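You operate a simulated robot arm through the tools that you are given. There is no shell and no other tool. Be economical: measure what you need, move in short steps, check, and stop when the job is done.

You are at the controls of a simulated two-armed robot. One attempt, no reset.

Task
Hold the cream carton, screw its cap back on, wipe the spill and stand it in the cartons bin.
Fine: one hand steadies while the other turns; the pad goes back; the carton takes the free half, in the middle or toward the bin's low lip. Set down upright: what you pick out. What is to be rubbed or washed off counts as gone when no trace of it is left.
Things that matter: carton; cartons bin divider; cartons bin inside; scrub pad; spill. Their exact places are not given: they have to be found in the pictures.

It is judged by the outcome, as a careful person would: the job done as asked, and still so three seconds after it is handed in. It fails if anything else is knocked over, pushed out of place, dropped, spilled or broken. Lids that push on must go on centred and level and be pressed home; caps that screw on are set level and turned clockwise until they are tight.

Robot
Two 7-joint arms with two-finger parallel grippers on one trunk, on a base that drives. Base frame: it is fixed to the floor where the robot stands at the start and does not move with it; the origin is under the middle of the robot, x ahead of it, y to its left, z up; the surface under the hand at the start is at about z = 0.91. Lengths are in m, angles in degrees, forces in N, time in s.
The left shoulder is at the start at [0.07, 0.163, 1.195], the right one opposite. With the tool pointing down near the work surface each hand reaches from about 0.4 to 0.88 m from the robot's upright axis, wherever it stands, measured 20 degrees to its own side. Places, roughly: cartons bin divider [0.6, 0.1, 1]; cartons bin inside [0.6, 0.1, 0.9]; spill [0.5, -0.5, 0.9]. Payload 3.43 kg a hand.
Tool frame (each hand has its own): the origin (TCP) lies between the finger pads and is the grasp point; the fingertips stand 0.034 m ahead of it; z points along the fingers, y is the line along which they close. The gripper opens to 0.128 m. The fingers are 0.024 m wide and 0.012 m thick; the gripper's body (0.048 by 0.13 m) begins 0.096 m behind the TCP.
Orientation is that of the tool frame in the base frame, as [roll, pitch, yaw] about the fixed x, y, z axes, in that order (R = Rz(yaw) Ry(pitch) Rx(roll)). With the fingers straight down and closing along the base's y, the tool's x points along the base's -x, its y along +y and its z along -z.

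Tools
- The arms move only by the tool send_rows. It takes "left_moves", "right_moves" or both (then of equal length, played together; a hand with none holds still); each is a list that holds one entry, the list of rows, each a list of 6 numbers: the shift along the base's x, y, z in m, then the turn, a rotation vector about the base's x, y, z in degrees. In form: [[[dx, dy, dz, rx, ry, rz], ...]]. A call has 1 to 20 rows; each row is the pose to reach, as a shift and turn from the pose commanded when the call began. "left_fingers" and "right_fingers" are, for a hand that has rows, the opening in per cent of the stroke, from 0 (shut) to 100 (fully open), set as the call begins (left out, the last holds). Rows are played at 5 a second. More than 0.05 m and 8.6 degrees between two rows, or a gripper value outside its range, and nothing of the call is played. A pose out of reach is approached as far as the arm can. The call stops where the force on the tool passes 60 N (or 10 N more than at its start, if that is more) or the arm is blocked; 0.2 s more then pass. The fingers move at their own pace (about 0.153 m/s each) and stop on an object; they squeeze with about 35 N. The grip force told is the motor's: it shows also when the fingers shut on nothing. Time passes only in rows, and 0.2 s behind the last, so rows that repeat a pose let the fingers close. It gives the time, the measured TCP pose, the force on the tool (base axes), the opening and the grip force at its end, in the units of the frame above (readings bear some noise), with the torque about the TCP (base axes, N m) and any sound that the robot's microphone picked up, and new pictures: "show" is both (left out), scene, wrist or none (wrist: the cameras of the hands that moved).
- Cameras (640 x 400 px; columns grow to the right, rows downward): "scene" is now at [0.1385, -0.0274, 1.4344]; the picture's right is [-0.28, -0.96, 0.00], its down [-0.46, 0.13, -0.88] and it looks along [0.84, -0.25, -0.48] (base axes); focal length 214 px, centre (320, 200). "left" rides on the left gripper at [0.076, 0.011, -0.16] in its tool frame; the picture's right is [-0.15, 0.99, 0.00], its down [-0.88, -0.13, -0.46] and it looks along [-0.45, -0.07, 0.89] (tool axes); focal length 234 px, centre (320, 200). "right" rides on the right gripper at [0.076, -0.011, -0.16] in its tool frame; the picture's right is [0.15, 0.99, 0.00], its down [-0.88, 0.13, -0.46] and it looks along [-0.45, 0.07, 0.89] (tool axes); focal length 234 px, centre (320, 200).
- move_column(by): slides the trunk up (or, below 0, down) by that many m; the arms and the scene camera ride with it, the base frame stays. It gives what a move gives, with no picture.
- base_move(legs): drives the robot by 1 to 6 legs, each [ahead, left, turn to the left] in m, m and degrees, along the robot's own axes; the way and the turn of a leg run together, so that a leg with both is an arc; at most 1.5 m and 180 degrees a leg. The arms and the cameras ride along, it lands a little off, and it stops where it bumps. It gives what a move gives, and a new picture of the scene camera.
- turn_head(pan, tilt): turns the head with the scene camera to pan (to the left, within 86 degrees either way) and tilt (down, from -29 to 69), counted from straight ahead of the robot. It gives what a move gives, and a new picture of the scene camera.
- pixel_to_xyz(camera, pixels): for up to 12 pixels [column, row] of the newest picture of that camera ("zoom" is the newest enlarged one), the place [x, y, z] in the base frame of the surface seen there, good to about 0.002 m. The clock stands still meanwhile.
- zoom(camera, box): a new picture of the part [left, top, right, bottom] of that camera's present view, enlarged. The clock stands still meanwhile.
- sign_off(): hands the job in; it is judged then, once.

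Go step by step. Measure first, check grasps and placings, and put right what went wrong. The budget is 80 turns and 260 pictures, counting those below and the enlarged ones. Unless the task says otherwise, let go and move clear before handing in, and close with one line.

The tools are called after ">>>" as name(argument=value, ...) on one line, values as JSON. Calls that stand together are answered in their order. send_rows: Moves the arms, as the interface text tells. Its arguments: {"type":"object","properties":{"left_moves":{"type":"array","items":{"type":"array","items":{"type":"array","items":{"type":"number"}}}},"left_fingers":{"type":"number"},"right_moves":{"type":"array","items":{"type":"array","items":{"type":"array","items":{"type":"number"}}}},"right_fingers":{"type":"number"},"show":{"type":"string","enum":["both","scene","wrist","none"]}},"required":[]} The other tools are called the same way: move_column (by) slides the trunk up or down; base_move (legs) drives the base; turn_head (pan, tilt) turns the head that bears the scene camera; pixel_to_xyz (camera, pixels) gives the place of the surface under pixels of a picture; zoom (camera, box) takes an enlarged picture of a part of a camera's view; sign_off () hands the job in.

At the start:

```text
t: 0.0
left_tcp_pos: [0.569, 0.0518, 1.3351]
left_ee_rot: [-180.0, 0.0, -179.9]
left_contact_force: [-0.4, -0.5, 0.1]
left_torque: [-0.02, -0.01, 0.0]
left_grip_width: 0.128
left_finger_force: 0.0
right_tcp_pos: [0.5609, -0.4205, 1.3141]
right_ee_rot: [-179.9, 0.0, 180.0]
right_contact_force: [0.9, -0.8, -0.2]
right_torque: [0.03, -0.04, -0.04]
right_grip_width: 0.1279
right_finger_force: 0.0
trunk travel left (down, up): [-0.675, 0.265]
robot x, y, heading: [-0.0037, 0.0011, 0.1]
head pan, tilt: [-16.4, 28.5]
```

scene: 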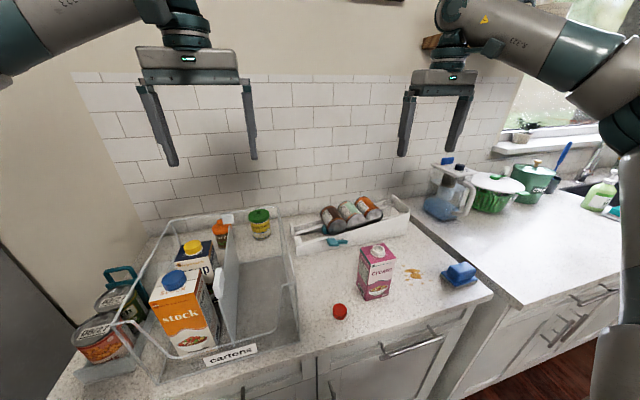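
right: 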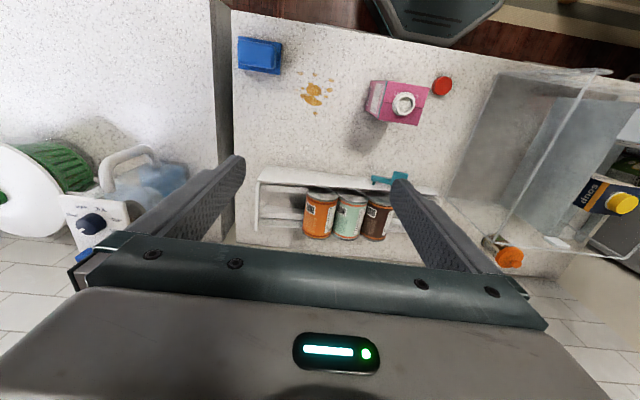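
left: 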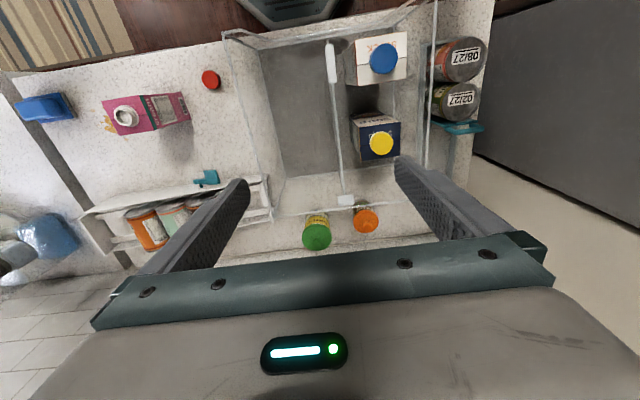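

The cream carton (scene ~377,275), red cap (340,311), spill (413,273), blue pad (460,273) and bin (left) are visible. I'll zoom in and measure.

>>> zoom(camera="scene", box=[310, 210, 500, 330])

>>> zoom(camera="right", box=[220, 20, 480, 180])

>>> zoom(camera="scene", box=[60, 190, 310, 390])

>>> pixel_to_xyz(camera="right", pixels=[[404, 103], [442, 86], [312, 94], [260, 55], [240, 40], [280, 72], [371, 82], [427, 88], [416, 125], [366, 112], [443, 78], [330, 75]])

>>> pixel_to_xyz(camera="scene", pixels=[[377, 248], [340, 308], [361, 246], [395, 258], [363, 295], [389, 296], [230, 330], [255, 270], [233, 283], [228, 348], [460, 270], [413, 273]])

```text
3.33 times, centred on (405, 270) of scene
```

zoom: 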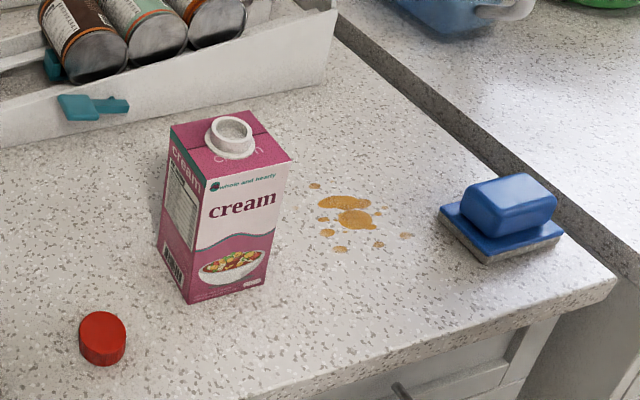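

```text
2.46 times, centred on (350, 100) of right
```

zoom: 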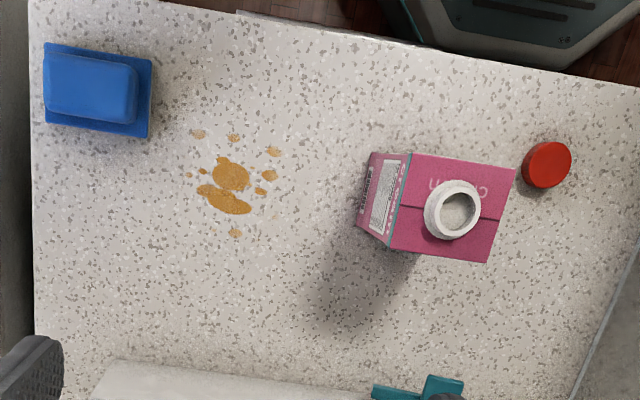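

```text
2.00 times, centred on (185, 290) of scene
```

zoom: 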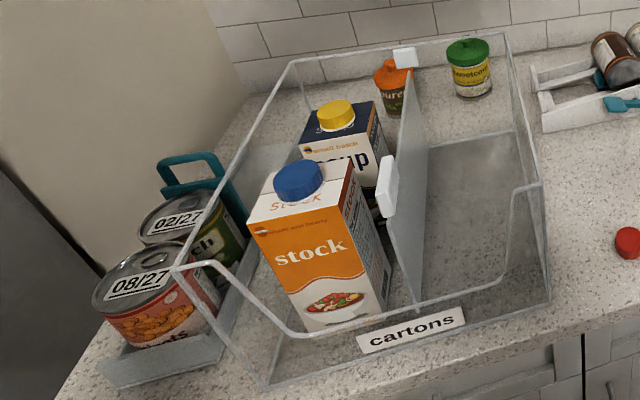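

```text
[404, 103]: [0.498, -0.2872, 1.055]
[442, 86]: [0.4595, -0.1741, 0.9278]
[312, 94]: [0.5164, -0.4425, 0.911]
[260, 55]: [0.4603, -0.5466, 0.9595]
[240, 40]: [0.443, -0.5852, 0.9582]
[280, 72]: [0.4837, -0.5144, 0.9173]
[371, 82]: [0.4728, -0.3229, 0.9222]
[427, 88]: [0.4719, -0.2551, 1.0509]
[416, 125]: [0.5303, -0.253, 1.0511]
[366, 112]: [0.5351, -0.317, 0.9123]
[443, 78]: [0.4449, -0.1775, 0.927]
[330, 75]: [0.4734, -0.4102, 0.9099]
```

```text
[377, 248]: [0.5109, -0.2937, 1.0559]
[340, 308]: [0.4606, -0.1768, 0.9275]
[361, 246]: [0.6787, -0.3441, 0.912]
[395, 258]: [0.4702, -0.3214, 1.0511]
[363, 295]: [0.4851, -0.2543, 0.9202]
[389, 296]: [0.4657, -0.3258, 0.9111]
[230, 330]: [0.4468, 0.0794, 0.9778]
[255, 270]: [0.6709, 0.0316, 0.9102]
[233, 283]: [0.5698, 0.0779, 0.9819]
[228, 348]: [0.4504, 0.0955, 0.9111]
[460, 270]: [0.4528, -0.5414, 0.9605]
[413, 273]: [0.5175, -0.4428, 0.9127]
```

Carton about 67 mm square with a top at z≈1.051. Next I measure the pad, the spill's extent, the cap and the bin more closely.

>>> zoom(camera="right", box=[225, 25, 345, 125])

>>> pixel_to_xyz(camera="zoom", pixels=[[320, 200], [100, 80], [280, 100], [80, 200], [260, 240], [380, 200], [560, 260], [480, 470], [430, 300], [460, 380], [500, 350], [400, 400]])

>>> zoom(camera="left", box=[220, 10, 460, 240])

>>> pixel_to_xyz(camera="left", pixels=[[225, 35], [283, 208], [345, 200], [333, 75], [332, 45], [310, 100], [300, 150], [290, 60], [383, 58], [380, 143], [250, 100], [340, 130]])

```text
4.00 times, centred on (285, 75) of right
```

zoom: 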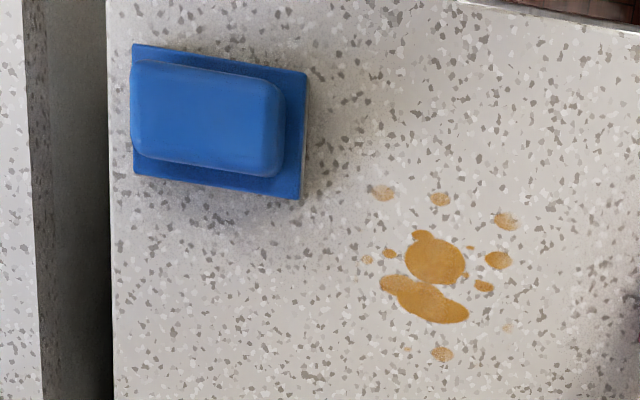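

```text
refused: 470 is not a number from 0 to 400
```

```text
1.74 times, centred on (340, 125) of left
```

zoom: 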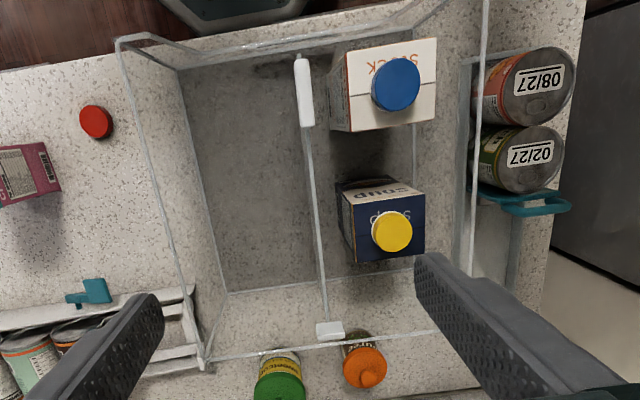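

```text
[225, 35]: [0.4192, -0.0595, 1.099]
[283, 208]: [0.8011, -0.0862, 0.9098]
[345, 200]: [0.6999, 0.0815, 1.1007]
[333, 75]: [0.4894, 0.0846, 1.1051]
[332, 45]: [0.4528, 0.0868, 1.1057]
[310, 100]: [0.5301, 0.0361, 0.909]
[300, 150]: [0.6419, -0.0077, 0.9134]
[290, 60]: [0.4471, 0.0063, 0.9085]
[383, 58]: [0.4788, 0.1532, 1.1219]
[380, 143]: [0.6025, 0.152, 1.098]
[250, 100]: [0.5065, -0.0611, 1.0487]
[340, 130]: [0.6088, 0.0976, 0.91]
```

>>> pixel_to_xyz(camera="zoom", pixels=[[178, 72], [186, 120], [205, 200], [228, 290], [326, 282], [310, 140], [316, 200], [160, 180], [140, 100], [205, 355], [300, 72], [330, 285]])

>>> zoom(camera="right", box=[225, 25, 345, 100])

>>> pixel_to_xyz(camera="zoom", pixels=[[140, 110], [138, 60], [300, 80], [290, 190], [142, 165], [270, 100], [215, 120], [380, 192], [505, 222], [440, 352], [368, 260], [510, 328]])

```text
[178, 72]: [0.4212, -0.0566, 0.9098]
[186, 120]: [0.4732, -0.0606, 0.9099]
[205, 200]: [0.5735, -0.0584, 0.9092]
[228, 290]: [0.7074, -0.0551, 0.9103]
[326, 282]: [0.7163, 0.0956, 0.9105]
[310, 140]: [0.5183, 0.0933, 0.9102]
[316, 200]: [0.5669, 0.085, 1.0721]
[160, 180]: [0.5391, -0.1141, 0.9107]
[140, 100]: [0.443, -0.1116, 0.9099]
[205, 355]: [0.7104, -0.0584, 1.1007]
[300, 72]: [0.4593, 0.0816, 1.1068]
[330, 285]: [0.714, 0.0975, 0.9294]
```

```text
5.33 times, centred on (285, 62) of right
```

zoom: 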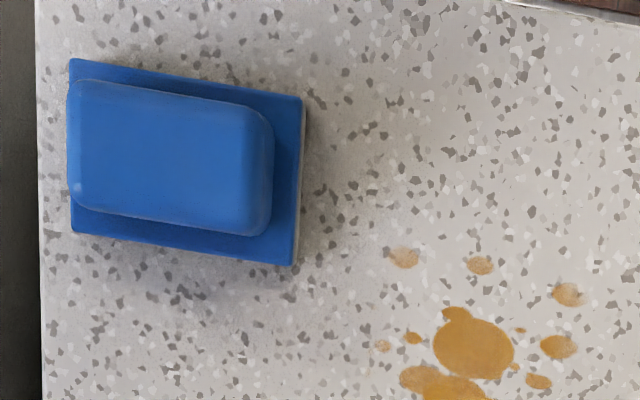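

```text
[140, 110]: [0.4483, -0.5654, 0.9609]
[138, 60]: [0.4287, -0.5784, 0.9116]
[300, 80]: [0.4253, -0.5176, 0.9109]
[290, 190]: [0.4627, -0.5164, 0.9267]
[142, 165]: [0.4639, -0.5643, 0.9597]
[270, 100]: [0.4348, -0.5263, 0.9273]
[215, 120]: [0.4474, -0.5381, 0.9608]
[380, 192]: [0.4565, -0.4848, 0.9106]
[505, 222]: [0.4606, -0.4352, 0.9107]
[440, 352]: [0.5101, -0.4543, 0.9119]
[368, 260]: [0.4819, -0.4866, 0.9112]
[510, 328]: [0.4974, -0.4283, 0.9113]
```

>>> pixel_to_xyz(camera="right", pixels=[[300, 73], [331, 80], [315, 114], [297, 90], [332, 107], [303, 98], [322, 103], [306, 112], [311, 87]])

>>> pixel_to_xyz(camera="zoom", pixels=[[74, 63], [298, 100], [289, 260], [73, 228], [85, 90], [262, 120], [255, 225], [85, 200], [170, 155]])

```text
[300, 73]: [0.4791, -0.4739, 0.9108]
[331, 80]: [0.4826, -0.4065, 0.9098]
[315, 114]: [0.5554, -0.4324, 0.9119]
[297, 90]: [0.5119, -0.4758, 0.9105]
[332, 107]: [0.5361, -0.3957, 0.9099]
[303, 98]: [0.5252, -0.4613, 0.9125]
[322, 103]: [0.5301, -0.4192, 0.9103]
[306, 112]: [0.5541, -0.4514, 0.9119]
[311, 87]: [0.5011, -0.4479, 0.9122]
```

```text
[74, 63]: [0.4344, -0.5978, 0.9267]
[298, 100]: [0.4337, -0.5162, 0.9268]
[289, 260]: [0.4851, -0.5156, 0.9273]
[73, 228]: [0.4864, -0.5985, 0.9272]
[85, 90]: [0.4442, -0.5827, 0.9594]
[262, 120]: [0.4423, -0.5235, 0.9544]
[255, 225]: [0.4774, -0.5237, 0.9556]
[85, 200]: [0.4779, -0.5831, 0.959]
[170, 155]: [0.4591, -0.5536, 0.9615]
```

The pad base spans x 0.433–0.487, y −0.600 to −0.514, with its handle about 70 mm long in y, so it can be gripped along y with no turn. I move the right hand above it.

>>> send_rows(right_moves=[[[-0.013, -0.017, -0.037, 0, 0, 0], [-0.025, -0.033, -0.074, 0, 0, 0], [-0.038, -0.05, -0.11, 0, 0, 0], [-0.05, -0.067, -0.147, 0, 0, 0], [-0.063, -0.083, -0.184, 0, 0, 0], [-0.076, -0.1, -0.22, 0, 0, 0], [-0.088, -0.116, -0.257, 0, 0, 0], [-0.101, -0.133, -0.294, 0, 0, 0], [-0.101, -0.133, -0.294, 0, 0, 0]]], right_fingers=100)

```text
t: 2.0
left_tcp_pos: [0.5695, 0.0524, 1.3344]
left_ee_rot: [180.0, 0.0, -179.9]
left_contact_force: [0.4, 0.3, -0.2]
left_torque: [-0.07, 0.0, -0.02]
left_grip_width: 0.1279
left_finger_force: 0.0
right_tcp_pos: [0.4575, -0.5514, 1.0204]
right_ee_rot: [-179.9, 0.0, 179.9]
right_contact_force: [0.2, 0.4, -0.6]
right_torque: [-0.01, -0.02, -0.03]
right_grip_width: 0.1281
right_finger_force: 0.1
trunk travel left (down, up): [-0.675, 0.265]
robot x, y, heading: [0.0015, 0.0023, 0.2]
head pan, tilt: [-16.4, 28.5]
```

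scene: 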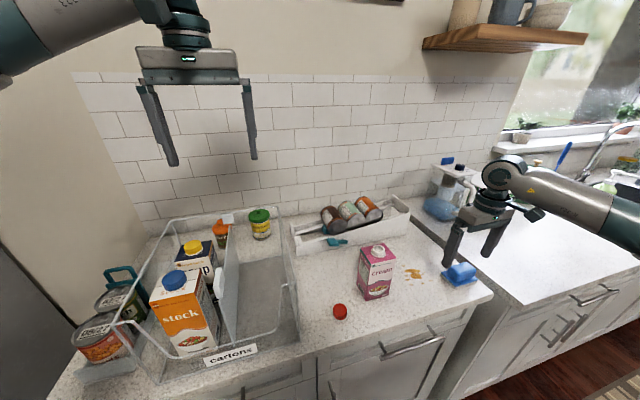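
right: 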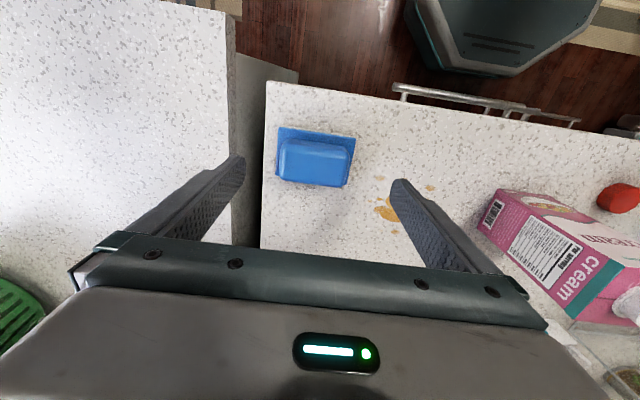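

The fingers straddle the pad. Lowering and closing on the handle.

>>> send_rows(right_moves=[[[0.001, -0.002, -0.027, 0, 0, 0], [0.001, -0.002, -0.053, 0, 0, 0]]], show="none")

>>> send_rows(right_moves=[[[0, 0, 0, 0, 0, 0], [0, 0, 0, 0, 0, 0], [0, 0, 0, 0, 0, 0]]], right_fingers=0)

```text
t: 2.6
left_tcp_pos: [0.5696, 0.0518, 1.3349]
left_ee_rot: [-180.0, -0.1, -179.8]
left_contact_force: [0.5, -0.3, 0.1]
left_torque: [-0.02, 0.01, 0.02]
left_grip_width: 0.1281
left_finger_force: 0.2
right_tcp_pos: [0.4595, -0.5553, 0.9654]
right_ee_rot: [-180.0, 0.0, -180.0]
right_contact_force: [-0.4, 0.5, -0.5]
right_torque: [0.03, 0.05, 0.01]
right_grip_width: 0.1281
right_finger_force: 0.0
trunk travel left (down, up): [-0.675, 0.265]
robot x, y, heading: [-0.0021, 0.0028, 0.2]
head pan, tilt: [-16.4, 28.5]
```

```text
t: 3.4
left_tcp_pos: [0.5683, 0.0527, 1.3355]
left_ee_rot: [179.9, 0.0, -179.9]
left_contact_force: [-0.1, -0.4, 0.1]
left_torque: [-0.02, 0.0, -0.02]
left_grip_width: 0.128
left_finger_force: 0.0
right_tcp_pos: [0.4575, -0.5548, 0.9665]
right_ee_rot: [179.9, 0.0, 179.9]
right_contact_force: [0.1, -1.9, 3.4]
right_torque: [-0.24, -0.05, 0.0]
right_grip_width: 0.0691
right_finger_force: 34.6
trunk travel left (down, up): [-0.675, 0.265]
robot x, y, heading: [0.0037, 0.0008, -0.1]
head pan, tilt: [-16.4, 28.5]
```

scene: 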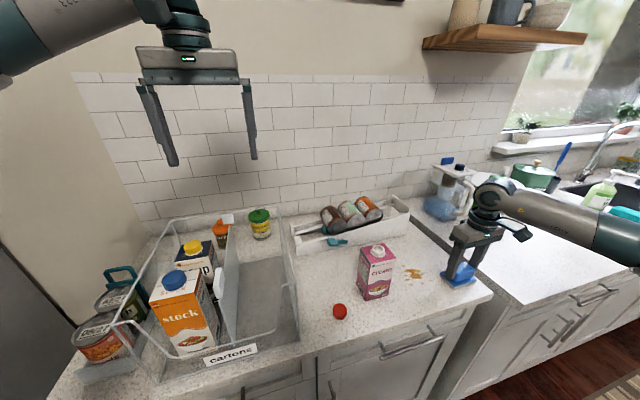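
right: 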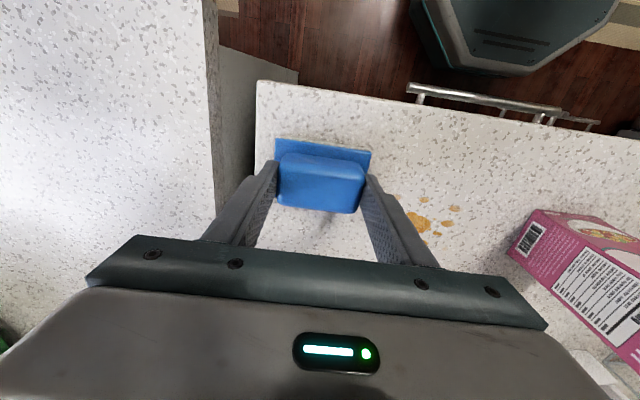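

The pad is held (opening 69 mm). I lift it, move over the spill and wipe in lanes.

>>> send_rows(right_moves=[[[0, 0, 0.03, 0, 0, 0], [0.0, 0.05, 0.03, 0, 0, 0], [0.0, 0.1, 0.03, 0, 0, 0], [0.0, 0.1, 0.005, 0, 0, 0], [0.0, 0.1, -0.002, 0, 0, 0], [0.03, 0.1, -0.002, 0, 0, 0], [0.06, 0.1, -0.002, 0, 0, 0], [0.09, 0.1, -0.002, 0, 0, 0], [0.12, 0.1, -0.002, 0, 0, 0], [0.12, 0.125, -0.002, 0, 0, 0], [0.09, 0.125, -0.002, 0, 0, 0], [0.06, 0.125, -0.002, 0, 0, 0], [0.03, 0.125, -0.002, 0, 0, 0], [0.0, 0.125, -0.002, 0, 0, 0], [0.0, 0.145, -0.002, 0, 0, 0], [0.03, 0.145, -0.002, 0, 0, 0], [0.06, 0.145, -0.002, 0, 0, 0], [0.09, 0.145, -0.002, 0, 0, 0], [0.12, 0.145, -0.002, 0, 0, 0]]])

```text
t: 7.4
left_tcp_pos: [0.567, 0.0531, 1.3344]
left_ee_rot: [-179.9, 0.0, -179.8]
left_contact_force: [0.9, 0.9, 0.0]
left_torque: [0.04, 0.02, 0.01]
left_grip_width: 0.1279
left_finger_force: 0.0
right_tcp_pos: [0.5823, -0.4091, 0.967]
right_ee_rot: [-179.9, 0.0, 180.0]
right_contact_force: [-1.1, 1.8, 6.3]
right_torque: [-0.02, 0.01, 0.01]
right_grip_width: 0.0688
right_finger_force: 34.9
trunk travel left (down, up): [-0.675, 0.265]
robot x, y, heading: [-0.0015, -0.0008, 0.0]
head pan, tilt: [-16.4, 28.5]
```

scene: 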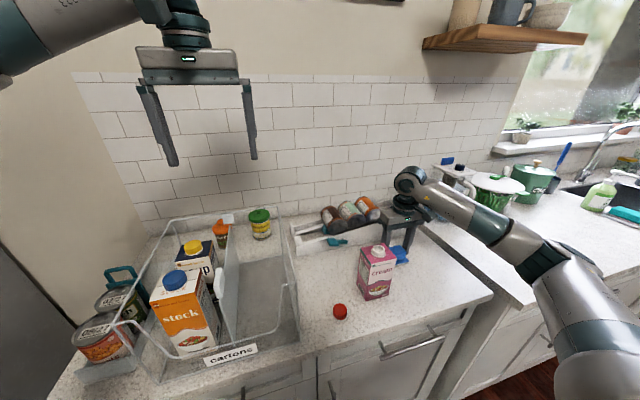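
right: 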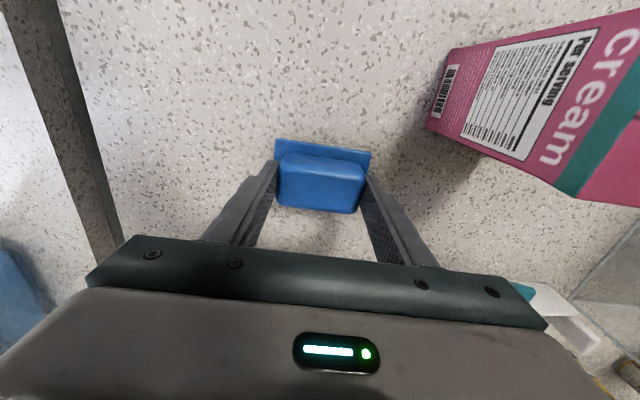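

The spill appears gone. One more wiping pass back, then lift and return the pad to its original spot.

>>> send_rows(right_moves=[[[-0.04, 0, 0, 0, 0, 0], [-0.08, 0, 0, 0, 0, 0], [-0.12, 0, 0, 0, 0, 0], [-0.12, -0.03, 0, 0, 0, 0], [-0.08, -0.03, 0, 0, 0, 0], [-0.04, -0.03, 0, 0, 0, 0], [0.0, -0.03, 0, 0, 0, 0], [0, -0.055, 0, 0, 0, 0], [-0.04, -0.055, 0, 0, 0, 0], [-0.08, -0.055, 0, 0, 0, 0], [-0.12, -0.055, 0, 0, 0, 0], [-0.12, -0.055, 0.032, 0, 0, 0], [-0.12, -0.1, 0.032, 0, 0, 0], [-0.12, -0.145, 0.032, 0, 0, 0], [-0.12, -0.145, 0.01, 0, 0, 0], [-0.12, -0.145, 0.002, 0, 0, 0], [-0.12, -0.145, 0.001, 0, 0, 0]]])

>>> pixel_to_xyz(camera="right", pixels=[[277, 142], [368, 155], [320, 175]])

>>> zoom(camera="right", box=[240, 100, 560, 300])

>>> zoom(camera="scene", box=[310, 210, 500, 330])

```text
t: 11.0
left_tcp_pos: [0.5684, 0.0517, 1.3346]
left_ee_rot: [180.0, 0.0, -179.8]
left_contact_force: [-0.2, 0.5, -0.2]
left_torque: [-0.02, 0.0, -0.01]
left_grip_width: 0.1281
left_finger_force: 0.0
right_tcp_pos: [0.4616, -0.5559, 0.967]
right_ee_rot: [-180.0, 0.1, 179.9]
right_contact_force: [-2.0, -1.6, 1.3]
right_torque: [0.01, -0.06, -0.01]
right_grip_width: 0.0691
right_finger_force: 34.7
trunk travel left (down, up): [-0.675, 0.265]
robot x, y, heading: [0.0033, 0.0001, 0.1]
head pan, tilt: [-16.4, 28.5]
```

scene: 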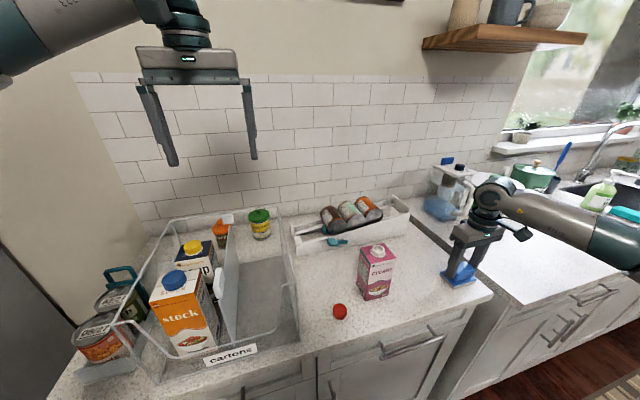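
right: 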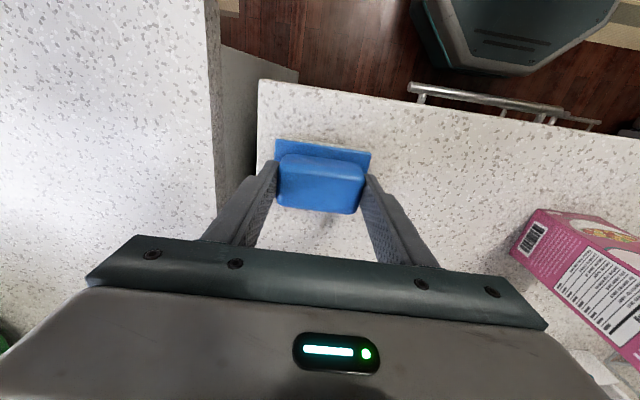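

```text
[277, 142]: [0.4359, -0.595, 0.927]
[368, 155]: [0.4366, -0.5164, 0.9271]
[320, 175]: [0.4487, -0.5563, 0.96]
```

```text
2.00 times, centred on (400, 200) of right
```

zoom: 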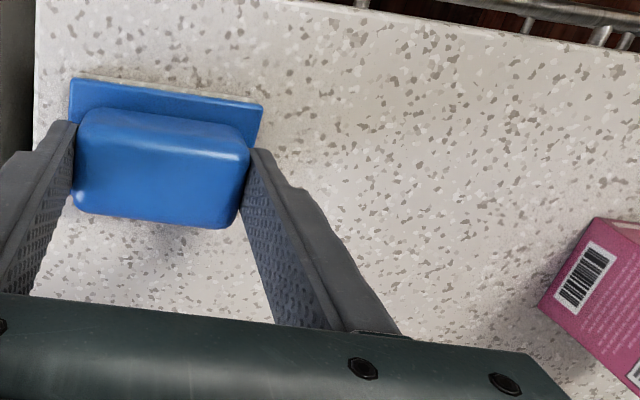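

```text
3.33 times, centred on (405, 270) of scene
```

zoom: 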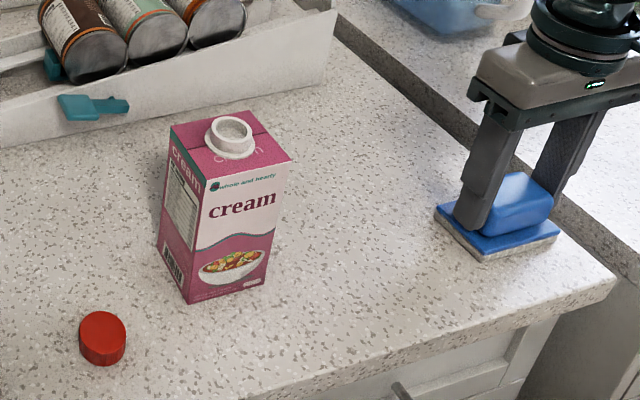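

The spill is gone and the pad is back where it was (corners within 2–3 mm). I release it, raise the right hand and yaw it 90°, while the left hand goes over the red cap.

>>> send_rows(right_moves=[[[0, 0, 0, 0, 0, 0], [0, 0, 0, 0, 0, 0], [0, 0, 0.04, 0, 0, 0], [0, 0, 0.085, 0, 0, 0], [0, 0, 0.13, 0, 0, 0], [0, 0, 0.175, 0, 0, 0], [0, 0, 0.22, 0, 0, 0], [0, 0, 0.26, 0, 0, 0], [0, 0, 0.26, 0, 0, 8.2], [0, 0, 0.26, 0, 0, 16.4], [0, 0, 0.26, 0, 0, 24.6], [0, 0, 0.26, 0, 0, 32.8], [0, 0, 0.26, 0, 0, 41.0], [0, 0, 0.26, 0, 0, 49.2], [0, 0, 0.26, 0, 0, 57.4], [0, 0, 0.26, 0, 0, 65.6], [0, 0, 0.26, 0, 0, 73.8], [0, 0, 0.26, 0, 0, 82.0], [0, 0, 0.26, 0, 0, 90.0]]], right_fingers=100, left_moves=[[[-0.015, -0.032, 0, 0, 0, 0], [-0.031, -0.065, 0, 0, 0, 0], [-0.046, -0.097, 0, 0, 0, 0], [-0.062, -0.13, 0, 0, 0, 0], [-0.077, -0.162, 0, 0, 0, 0], [-0.093, -0.195, 0, 0, 0, 0], [-0.1085, -0.227, 0, 0, 0, 0], [-0.1085, -0.227, -0.04, 0, 0, 0], [-0.1085, -0.227, -0.08, 0, 0, 0], [-0.1085, -0.227, -0.12, 0, 0, 0], [-0.1085, -0.227, -0.16, 0, 0, 0], [-0.1085, -0.227, -0.2, 0, 0, 0], [-0.1085, -0.227, -0.235, 0, 0, 0], [-0.1085, -0.227, -0.235, 0, 0, 0], [-0.1085, -0.227, -0.235, 0, 0, 0], [-0.1085, -0.227, -0.235, 0, 0, 0], [-0.1085, -0.227, -0.235, 0, 0, 0], [-0.1085, -0.227, -0.235, 0, 0, 0], [-0.1085, -0.227, -0.235, 0, 0, 0]]], left_fingers=45)

>>> zoom(camera="left", box=[200, 50, 440, 200])

```text
t: 15.0
left_tcp_pos: [0.4602, -0.1759, 1.0994]
left_ee_rot: [-179.9, 0.0, -180.0]
left_contact_force: [1.1, -0.5, -0.1]
left_torque: [-0.02, -0.01, 0.0]
left_grip_width: 0.0578
left_finger_force: 0.1
right_tcp_pos: [0.3268, -0.2724, 1.171]
right_ee_rot: [-180.0, 0.0, -90.2]
right_contact_force: [-0.2, 0.2, -0.7]
right_torque: [0.0, -0.02, -0.02]
right_grip_width: 0.1281
right_finger_force: 0.1
right hand out of reach, approached as far as the arm can: row 10, 11, 12, 13, 14, 15, 16, 17, 18, 19
trunk travel left (down, up): [-0.675, 0.265]
robot x, y, heading: [-0.0005, 0.0001, -0.4]
head pan, tilt: [-16.4, 28.5]
```

scene: 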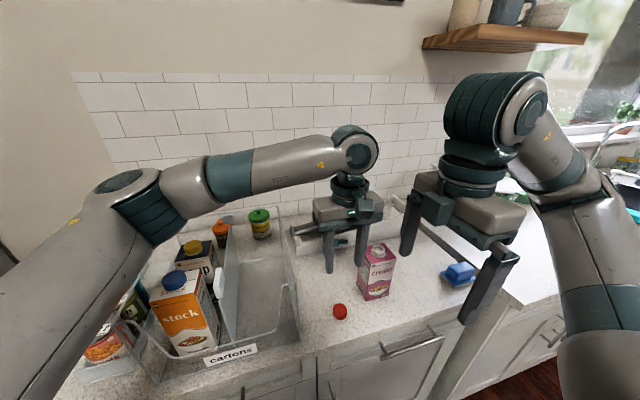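
right: 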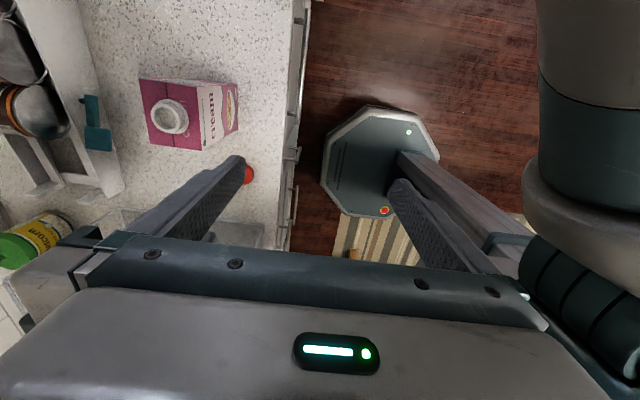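
left: 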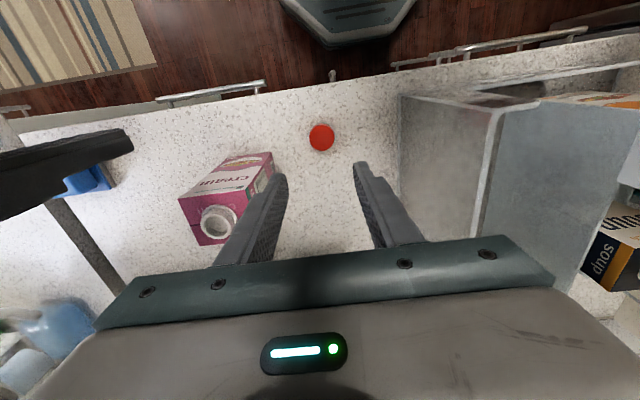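

```text
2.67 times, centred on (320, 125) of left
```

zoom: 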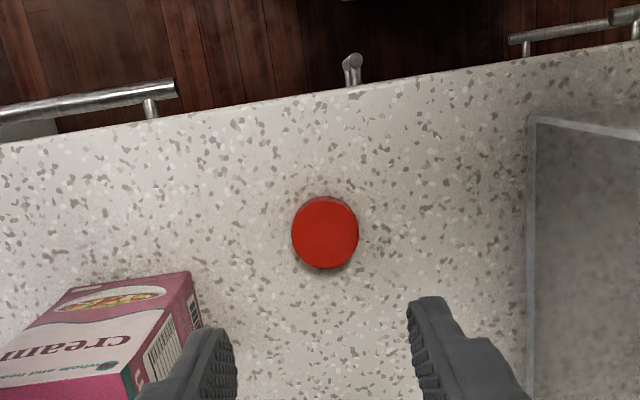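

The right arm cannot reach yaw +90 there (it drifted to [0.327, −0.272]). I undo the yaw step by step and will use a forward-pointing grip instead.

>>> send_rows(right_moves=[[[0, 0, 0, 0, 0, -8.2], [0, 0, 0, 0, 0, -16.4], [0, 0, 0, 0, 0, -24.6], [0, 0, 0, 0, 0, -32.8], [0, 0, 0, 0, 0, -41]]], show="scene")

```text
t: 16.2
left_tcp_pos: [0.4598, -0.175, 1.1007]
left_ee_rot: [-179.8, 0.0, -179.9]
left_contact_force: [0.0, -0.4, -0.2]
left_torque: [0.01, 0.0, 0.03]
left_grip_width: 0.0579
left_finger_force: 0.1
right_tcp_pos: [0.3155, -0.2752, 1.1703]
right_ee_rot: [180.0, -0.1, -131.2]
right_contact_force: [-0.2, 0.1, 0.2]
right_torque: [0.01, 0.04, -0.03]
right_grip_width: 0.1279
right_finger_force: 0.1
trunk travel left (down, up): [-0.675, 0.265]
robot x, y, heading: [-0.0051, 0.0008, 0.3]
head pan, tilt: [-16.4, 28.5]
```

scene: 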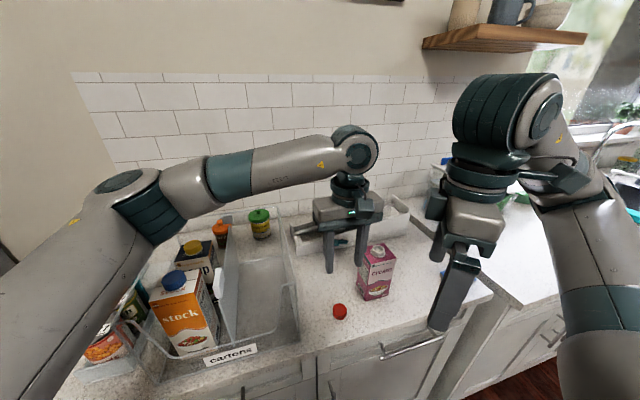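

It now holds at the actual pose. I move the right hand away to about [0.37, −0.50, 1.25] while finishing the yaw back.

>>> send_rows(right_moves=[[[0, -0.03, 0.01, 0, 0, 0], [0.0, -0.06, 0.02, 0, 0, -8.0], [0.01, -0.095, 0.03, 0, 0, -16], [0.02, -0.13, 0.04, 0, 0, -24], [0.03, -0.165, 0.05, 0, 0, -32], [0.04, -0.2, 0.06, 0, 0, -40], [0.05, -0.22, 0.08, 0, 0, -48.5], [0.05, -0.22, 0.08, 0, 0, -48.5]]], show="scene")

>>> pixel_to_xyz(camera="left", pixels=[[321, 137], [311, 137], [331, 137], [321, 128], [321, 146], [220, 222], [205, 222], [235, 222], [220, 210], [220, 234]])

```text
t: 18.0
left_tcp_pos: [0.4626, -0.1764, 1.0997]
left_ee_rot: [-180.0, 0.0, -179.9]
left_contact_force: [-0.4, -0.3, -0.1]
left_torque: [0.01, 0.05, 0.0]
left_grip_width: 0.0574
left_finger_force: 0.0
right_tcp_pos: [0.3716, -0.4893, 1.2451]
right_ee_rot: [180.0, 0.0, -179.6]
right_contact_force: [-0.2, -0.5, 0.4]
right_torque: [0.03, 0.01, 0.01]
right_grip_width: 0.128
right_finger_force: 0.1
right hand out of reach, approached as far as the arm can: row 7, 8
trunk travel left (down, up): [-0.675, 0.265]
robot x, y, heading: [0.0031, -0.0015, -0.0]
head pan, tilt: [-16.4, 28.5]
```

scene: 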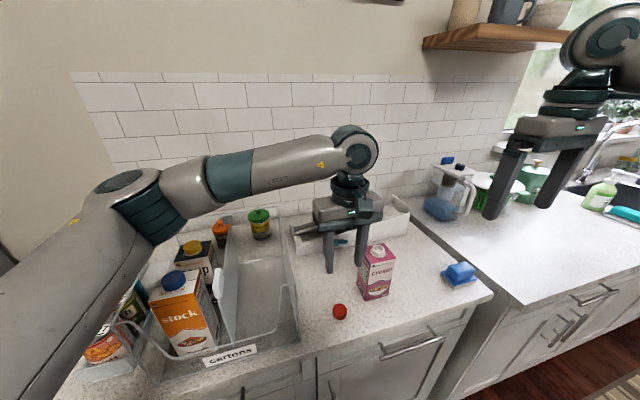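

```text
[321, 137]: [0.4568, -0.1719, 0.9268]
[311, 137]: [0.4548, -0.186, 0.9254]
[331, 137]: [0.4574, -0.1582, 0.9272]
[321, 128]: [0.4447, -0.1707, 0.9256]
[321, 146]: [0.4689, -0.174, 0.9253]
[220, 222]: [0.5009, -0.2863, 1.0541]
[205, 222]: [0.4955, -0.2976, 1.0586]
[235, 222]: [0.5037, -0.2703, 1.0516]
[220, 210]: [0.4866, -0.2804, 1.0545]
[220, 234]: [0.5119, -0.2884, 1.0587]
```

The cap centre is near [0.457, −0.172]. To give the right arm room for a forward-pointing grip, I back the base 0.15 m.

>>> base_move(legs=[[-0.15, 0, 0]])

```text
t: 19.4
left_tcp_pos: [0.3143, -0.1752, 1.1001]
left_ee_rot: [-179.9, -0.1, -179.7]
left_contact_force: [-0.3, -1.1, -0.6]
left_torque: [-0.01, 0.01, 0.02]
left_grip_width: 0.0575
left_finger_force: 0.2
right_tcp_pos: [0.2227, -0.4879, 1.2465]
right_ee_rot: [-180.0, 0.0, -179.3]
right_contact_force: [-0.2, 0.2, 0.1]
right_torque: [0.0, 0.02, -0.02]
right_grip_width: 0.1279
right_finger_force: 0.1
trunk travel left (down, up): [-0.675, 0.265]
robot x, y, heading: [-0.1495, 0.0009, 0.5]
head pan, tilt: [-16.4, 28.5]
```

scene: 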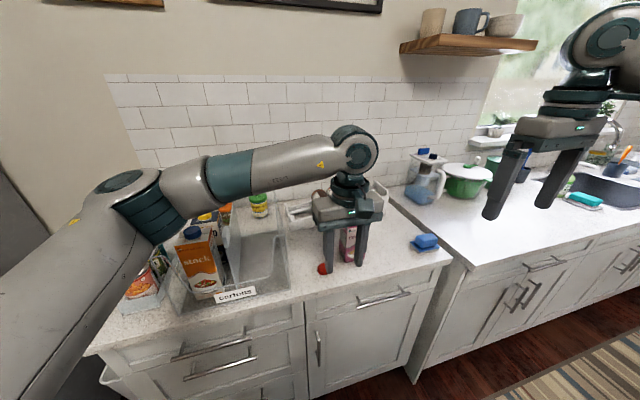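

I rotate the right hand to point forward (pitch −75°) while the left hand lifts away to the left.

>>> send_rows(right_moves=[[[0.03, 0, 0, 0, 0, 0], [0.06, 0, 0, 0, -8.4, 0], [0.08, 0, 0, 0, -16.8, 0], [0.08, 0, 0, 0, -25.2, 0], [0.08, 0, 0, 0, -33.6, 0], [0.08, 0, 0, 0, -42, 0], [0.08, 0, 0, 0, -50.4, 0], [0.08, 0, 0, 0, -58.8, 0], [0.08, 0, 0, 0, -67.2, 0], [0.08, 0, 0, 0, -75, 0], [0.08, 0, 0, 0, -75, 0]]], left_moves=[[[0, 0, 0.04, 0, 0, 0], [0, 0.02, 0.08, 0, 0, 0], [0, 0.05, 0.12, 0, 0, 0], [0, 0.08, 0.15, 0, 0, 0], [0, 0.11, 0.18, 0, 0, 0], [0, 0.14, 0.2, 0, 0, 0], [0, 0.17, 0.2, 0, 0, 0], [0, 0.17, 0.2, 0, 0, 0], [0, 0.17, 0.2, 0, 0, 0], [0, 0.17, 0.2, 0, 0, 0], [0, 0.17, 0.2, 0, 0, 0]]])

```text
t: 21.8
left_tcp_pos: [0.3117, -0.0051, 1.3007]
left_ee_rot: [180.0, 0.0, -179.6]
left_contact_force: [-0.3, -0.1, -0.2]
left_torque: [-0.02, 0.06, -0.01]
left_grip_width: 0.0572
left_finger_force: 0.0
right_tcp_pos: [0.302, -0.4869, 1.246]
right_ee_rot: [-177.8, 74.9, -177.7]
right_contact_force: [0.2, -0.1, 0.2]
right_torque: [0.0, 0.03, 0.0]
right_grip_width: 0.128
right_finger_force: 0.0
trunk travel left (down, up): [-0.675, 0.265]
robot x, y, heading: [-0.1512, -0.0017, 0.2]
head pan, tilt: [-16.4, 28.5]
```

scene: 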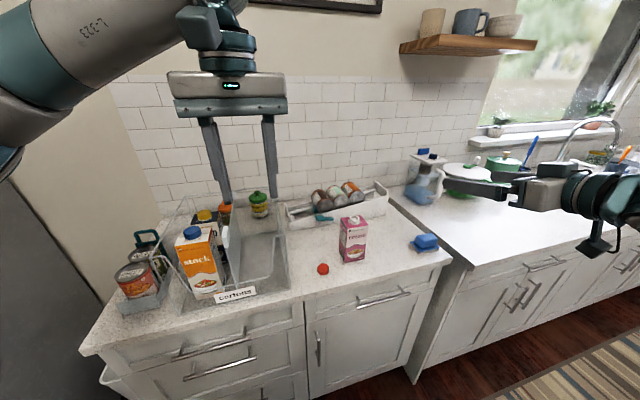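
right: 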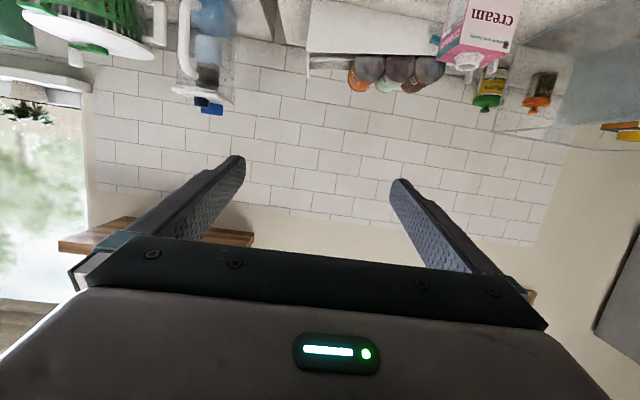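
left: 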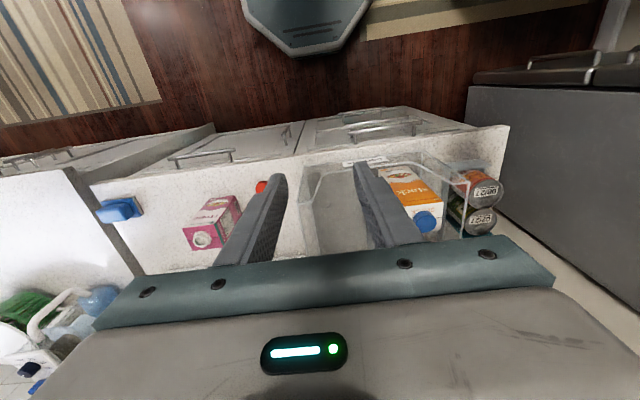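

The forward-pointing pose works and points exactly along +x. I bring the left hand above the cap and the right hand to a pre-grasp in front of the carton.

>>> send_rows(right_moves=[[[0, 0.02, -0.025, 0, 0, 0], [0, 0.04, -0.05, 0, 0, 0], [0, 0.06, -0.075, 0, 0, 0], [0, 0.08, -0.1, 0, 0, 0], [0, 0.1, -0.125, 0, 0, 0], [0, 0.12, -0.15, 0, 0, 0], [0, 0.14, -0.175, 0, 0, 0], [0, 0.16, -0.2, 0, 0, 0], [0, 0.18, -0.225, 0, 0, 0], [0, 0.199, -0.246, 0, 0, 0], [0, 0.199, -0.246, 0, 0, 0], [0, 0.199, -0.246, 0, 0, 0], [0, 0.199, -0.246, 0, 0, 0]]], left_moves=[[[0.029, -0.033, 0, 0, 0, 0], [0.058, -0.067, 0, 0, 0, 0], [0.087, -0.1, 0, 0, 0, 0], [0.116, -0.133, 0, 0, 0, 0], [0.145, -0.167, 0, 0, 0, 0], [0.145, -0.167, -0.045, 0, 0, 0], [0.145, -0.167, -0.09, 0, 0, 0], [0.145, -0.167, -0.135, 0, 0, 0], [0.145, -0.167, -0.18, 0, 0, 0], [0.145, -0.167, -0.225, 0, 0, 0], [0.145, -0.167, -0.265, 0, 0, 0], [0.145, -0.167, -0.3, 0, 0, 0], [0.145, -0.167, -0.3, 0, 0, 0]]])

>>> zoom(camera="left", box=[240, 100, 400, 200])

>>> pixel_to_xyz(camera="zoom", pixels=[[320, 200], [280, 200], [360, 200], [320, 160], [320, 240]])

```text
t: 24.6
left_tcp_pos: [0.4598, -0.1717, 1.0019]
left_ee_rot: [-180.0, -0.1, -179.7]
left_contact_force: [0.0, -0.2, 0.5]
left_torque: [-0.01, -0.02, -0.04]
left_grip_width: 0.0576
left_finger_force: 0.1
right_tcp_pos: [0.3323, -0.4637, 1.0151]
right_ee_rot: [-177.9, 75.1, -177.7]
right_contact_force: [0.1, 0.2, -0.1]
right_torque: [0.01, 0.02, -0.01]
right_grip_width: 0.128
right_finger_force: 0.1
right hand out of reach, approached as far as the arm can: row 1, 2, 3, 4, 5, 6, 7, 8, 9, 10, 11, 12, 13
trunk travel left (down, up): [-0.675, 0.265]
robot x, y, heading: [-0.1488, -0.0028, 0.3]
head pan, tilt: [-16.4, 28.5]
```

scene: 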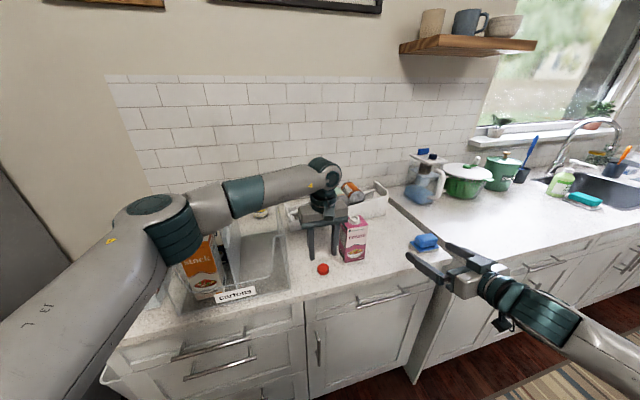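
right: 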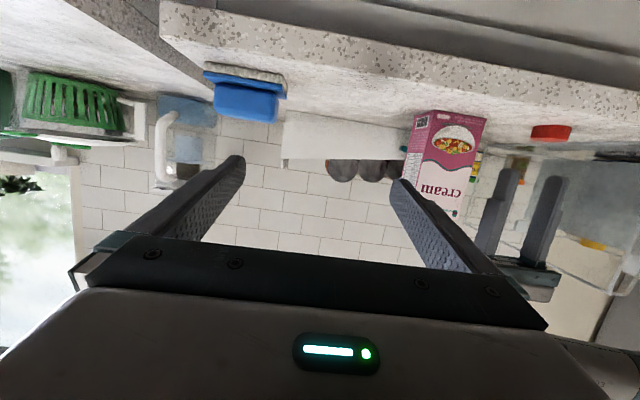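
left: 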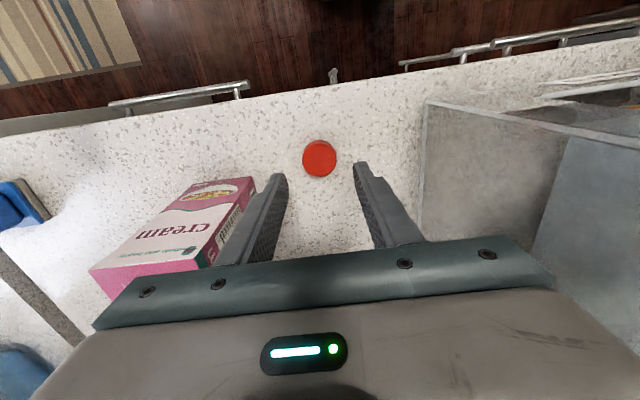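

```text
4.00 times, centred on (320, 150) of left
```

zoom: 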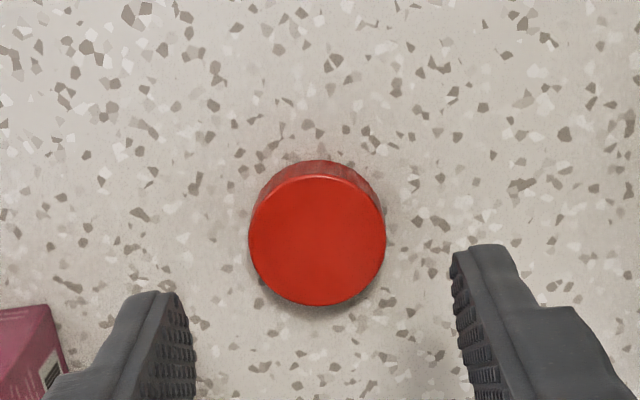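

```text
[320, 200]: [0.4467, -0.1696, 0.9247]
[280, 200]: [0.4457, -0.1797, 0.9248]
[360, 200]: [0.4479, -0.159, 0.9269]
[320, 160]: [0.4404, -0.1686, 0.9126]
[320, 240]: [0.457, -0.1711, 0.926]
```

The cap centre is confirmed at [0.457, −0.172], 35 mm wide. The right arm is too folded for the forward pose, so I try swinging it to point along +y while the left lowers around the cap.

>>> send_rows(right_moves=[[[0, 0, 0.04, 0, 0, 0], [0.0, 0, 0.085, 0, 0, 0], [0.01, 0, 0.085, 0, 0, 8.4], [0.015, 0, 0.085, 0, 0, 16.8], [0.02, 0, 0.085, 0, 0, 25.2], [0.025, 0, 0.085, 0, 0, 33.6], [0.03, 0.01, 0.085, 0, 0, 42], [0.04, 0.01, 0.085, 0, 0, 50.4], [0.05, 0.02, 0.085, 0, 0, 58.8], [0.06, 0.03, 0.085, 0, 0, 67.2], [0.07, 0.04, 0.085, 0, 0, 75.6], [0.07, 0.04, 0.085, 0, 0, 84], [0.07, 0.04, 0.085, 0, 0, 90]]], left_moves=[[[-0.001, 0, -0.018, 0, 0, 0], [-0.001, 0, -0.036, 0, 0, 0], [-0.001, 0, -0.052, 0, 0, 0], [-0.001, 0, -0.052, 0, 0, 0], [-0.001, 0, -0.052, 0, 0, 0], [-0.001, 0, -0.052, 0, 0, 0], [-0.001, 0, -0.052, 0, 0, 0], [-0.001, 0, -0.052, 0, 0, 0], [-0.001, 0, -0.052, 0, 0, 0], [-0.001, 0, -0.052, 0, 0, 0], [-0.001, 0, -0.052, 0, 0, 0], [-0.001, 0, -0.052, 0, 0, 0], [-0.001, 0, -0.052, 0, 0, 0]]])

```text
t: 27.6
left_tcp_pos: [0.4603, -0.1743, 0.9484]
left_ee_rot: [179.9, -0.1, -179.8]
left_contact_force: [0.1, -0.3, -0.5]
left_torque: [0.0, 0.03, -0.02]
left_grip_width: 0.0577
left_finger_force: 0.2
right_tcp_pos: [0.4146, -0.4334, 1.1527]
right_ee_rot: [-155.2, 73.7, -65.9]
right_contact_force: [0.5, 0.1, 0.3]
right_torque: [0.05, -0.03, -0.02]
right_grip_width: 0.128
right_finger_force: 0.1
right hand out of reach, approached as far as the arm can: row 1, 2, 5
trunk travel left (down, up): [-0.675, 0.265]
robot x, y, heading: [-0.15, 0.0006, 0.2]
head pan, tilt: [-16.4, 28.5]
stopped in row 13 (right hand): the arm was blocked; the commanded pose is now the measured one
```

scene: 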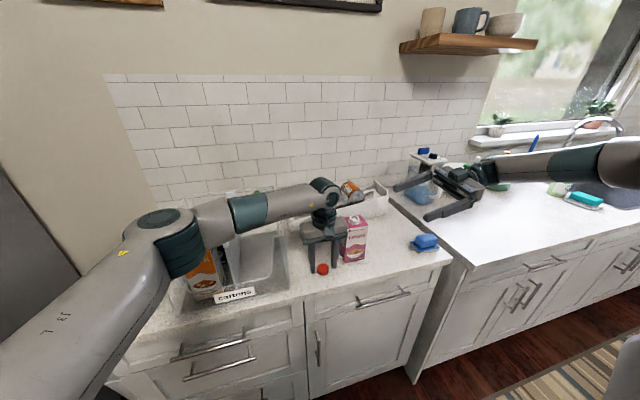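
right: 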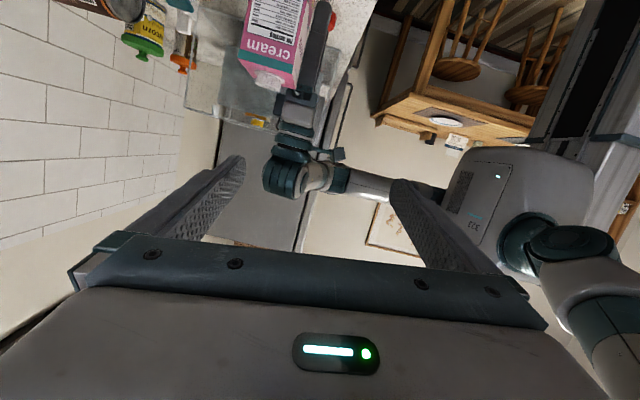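
left: 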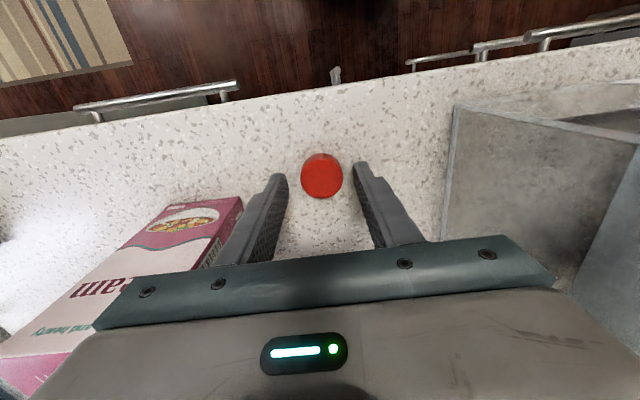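

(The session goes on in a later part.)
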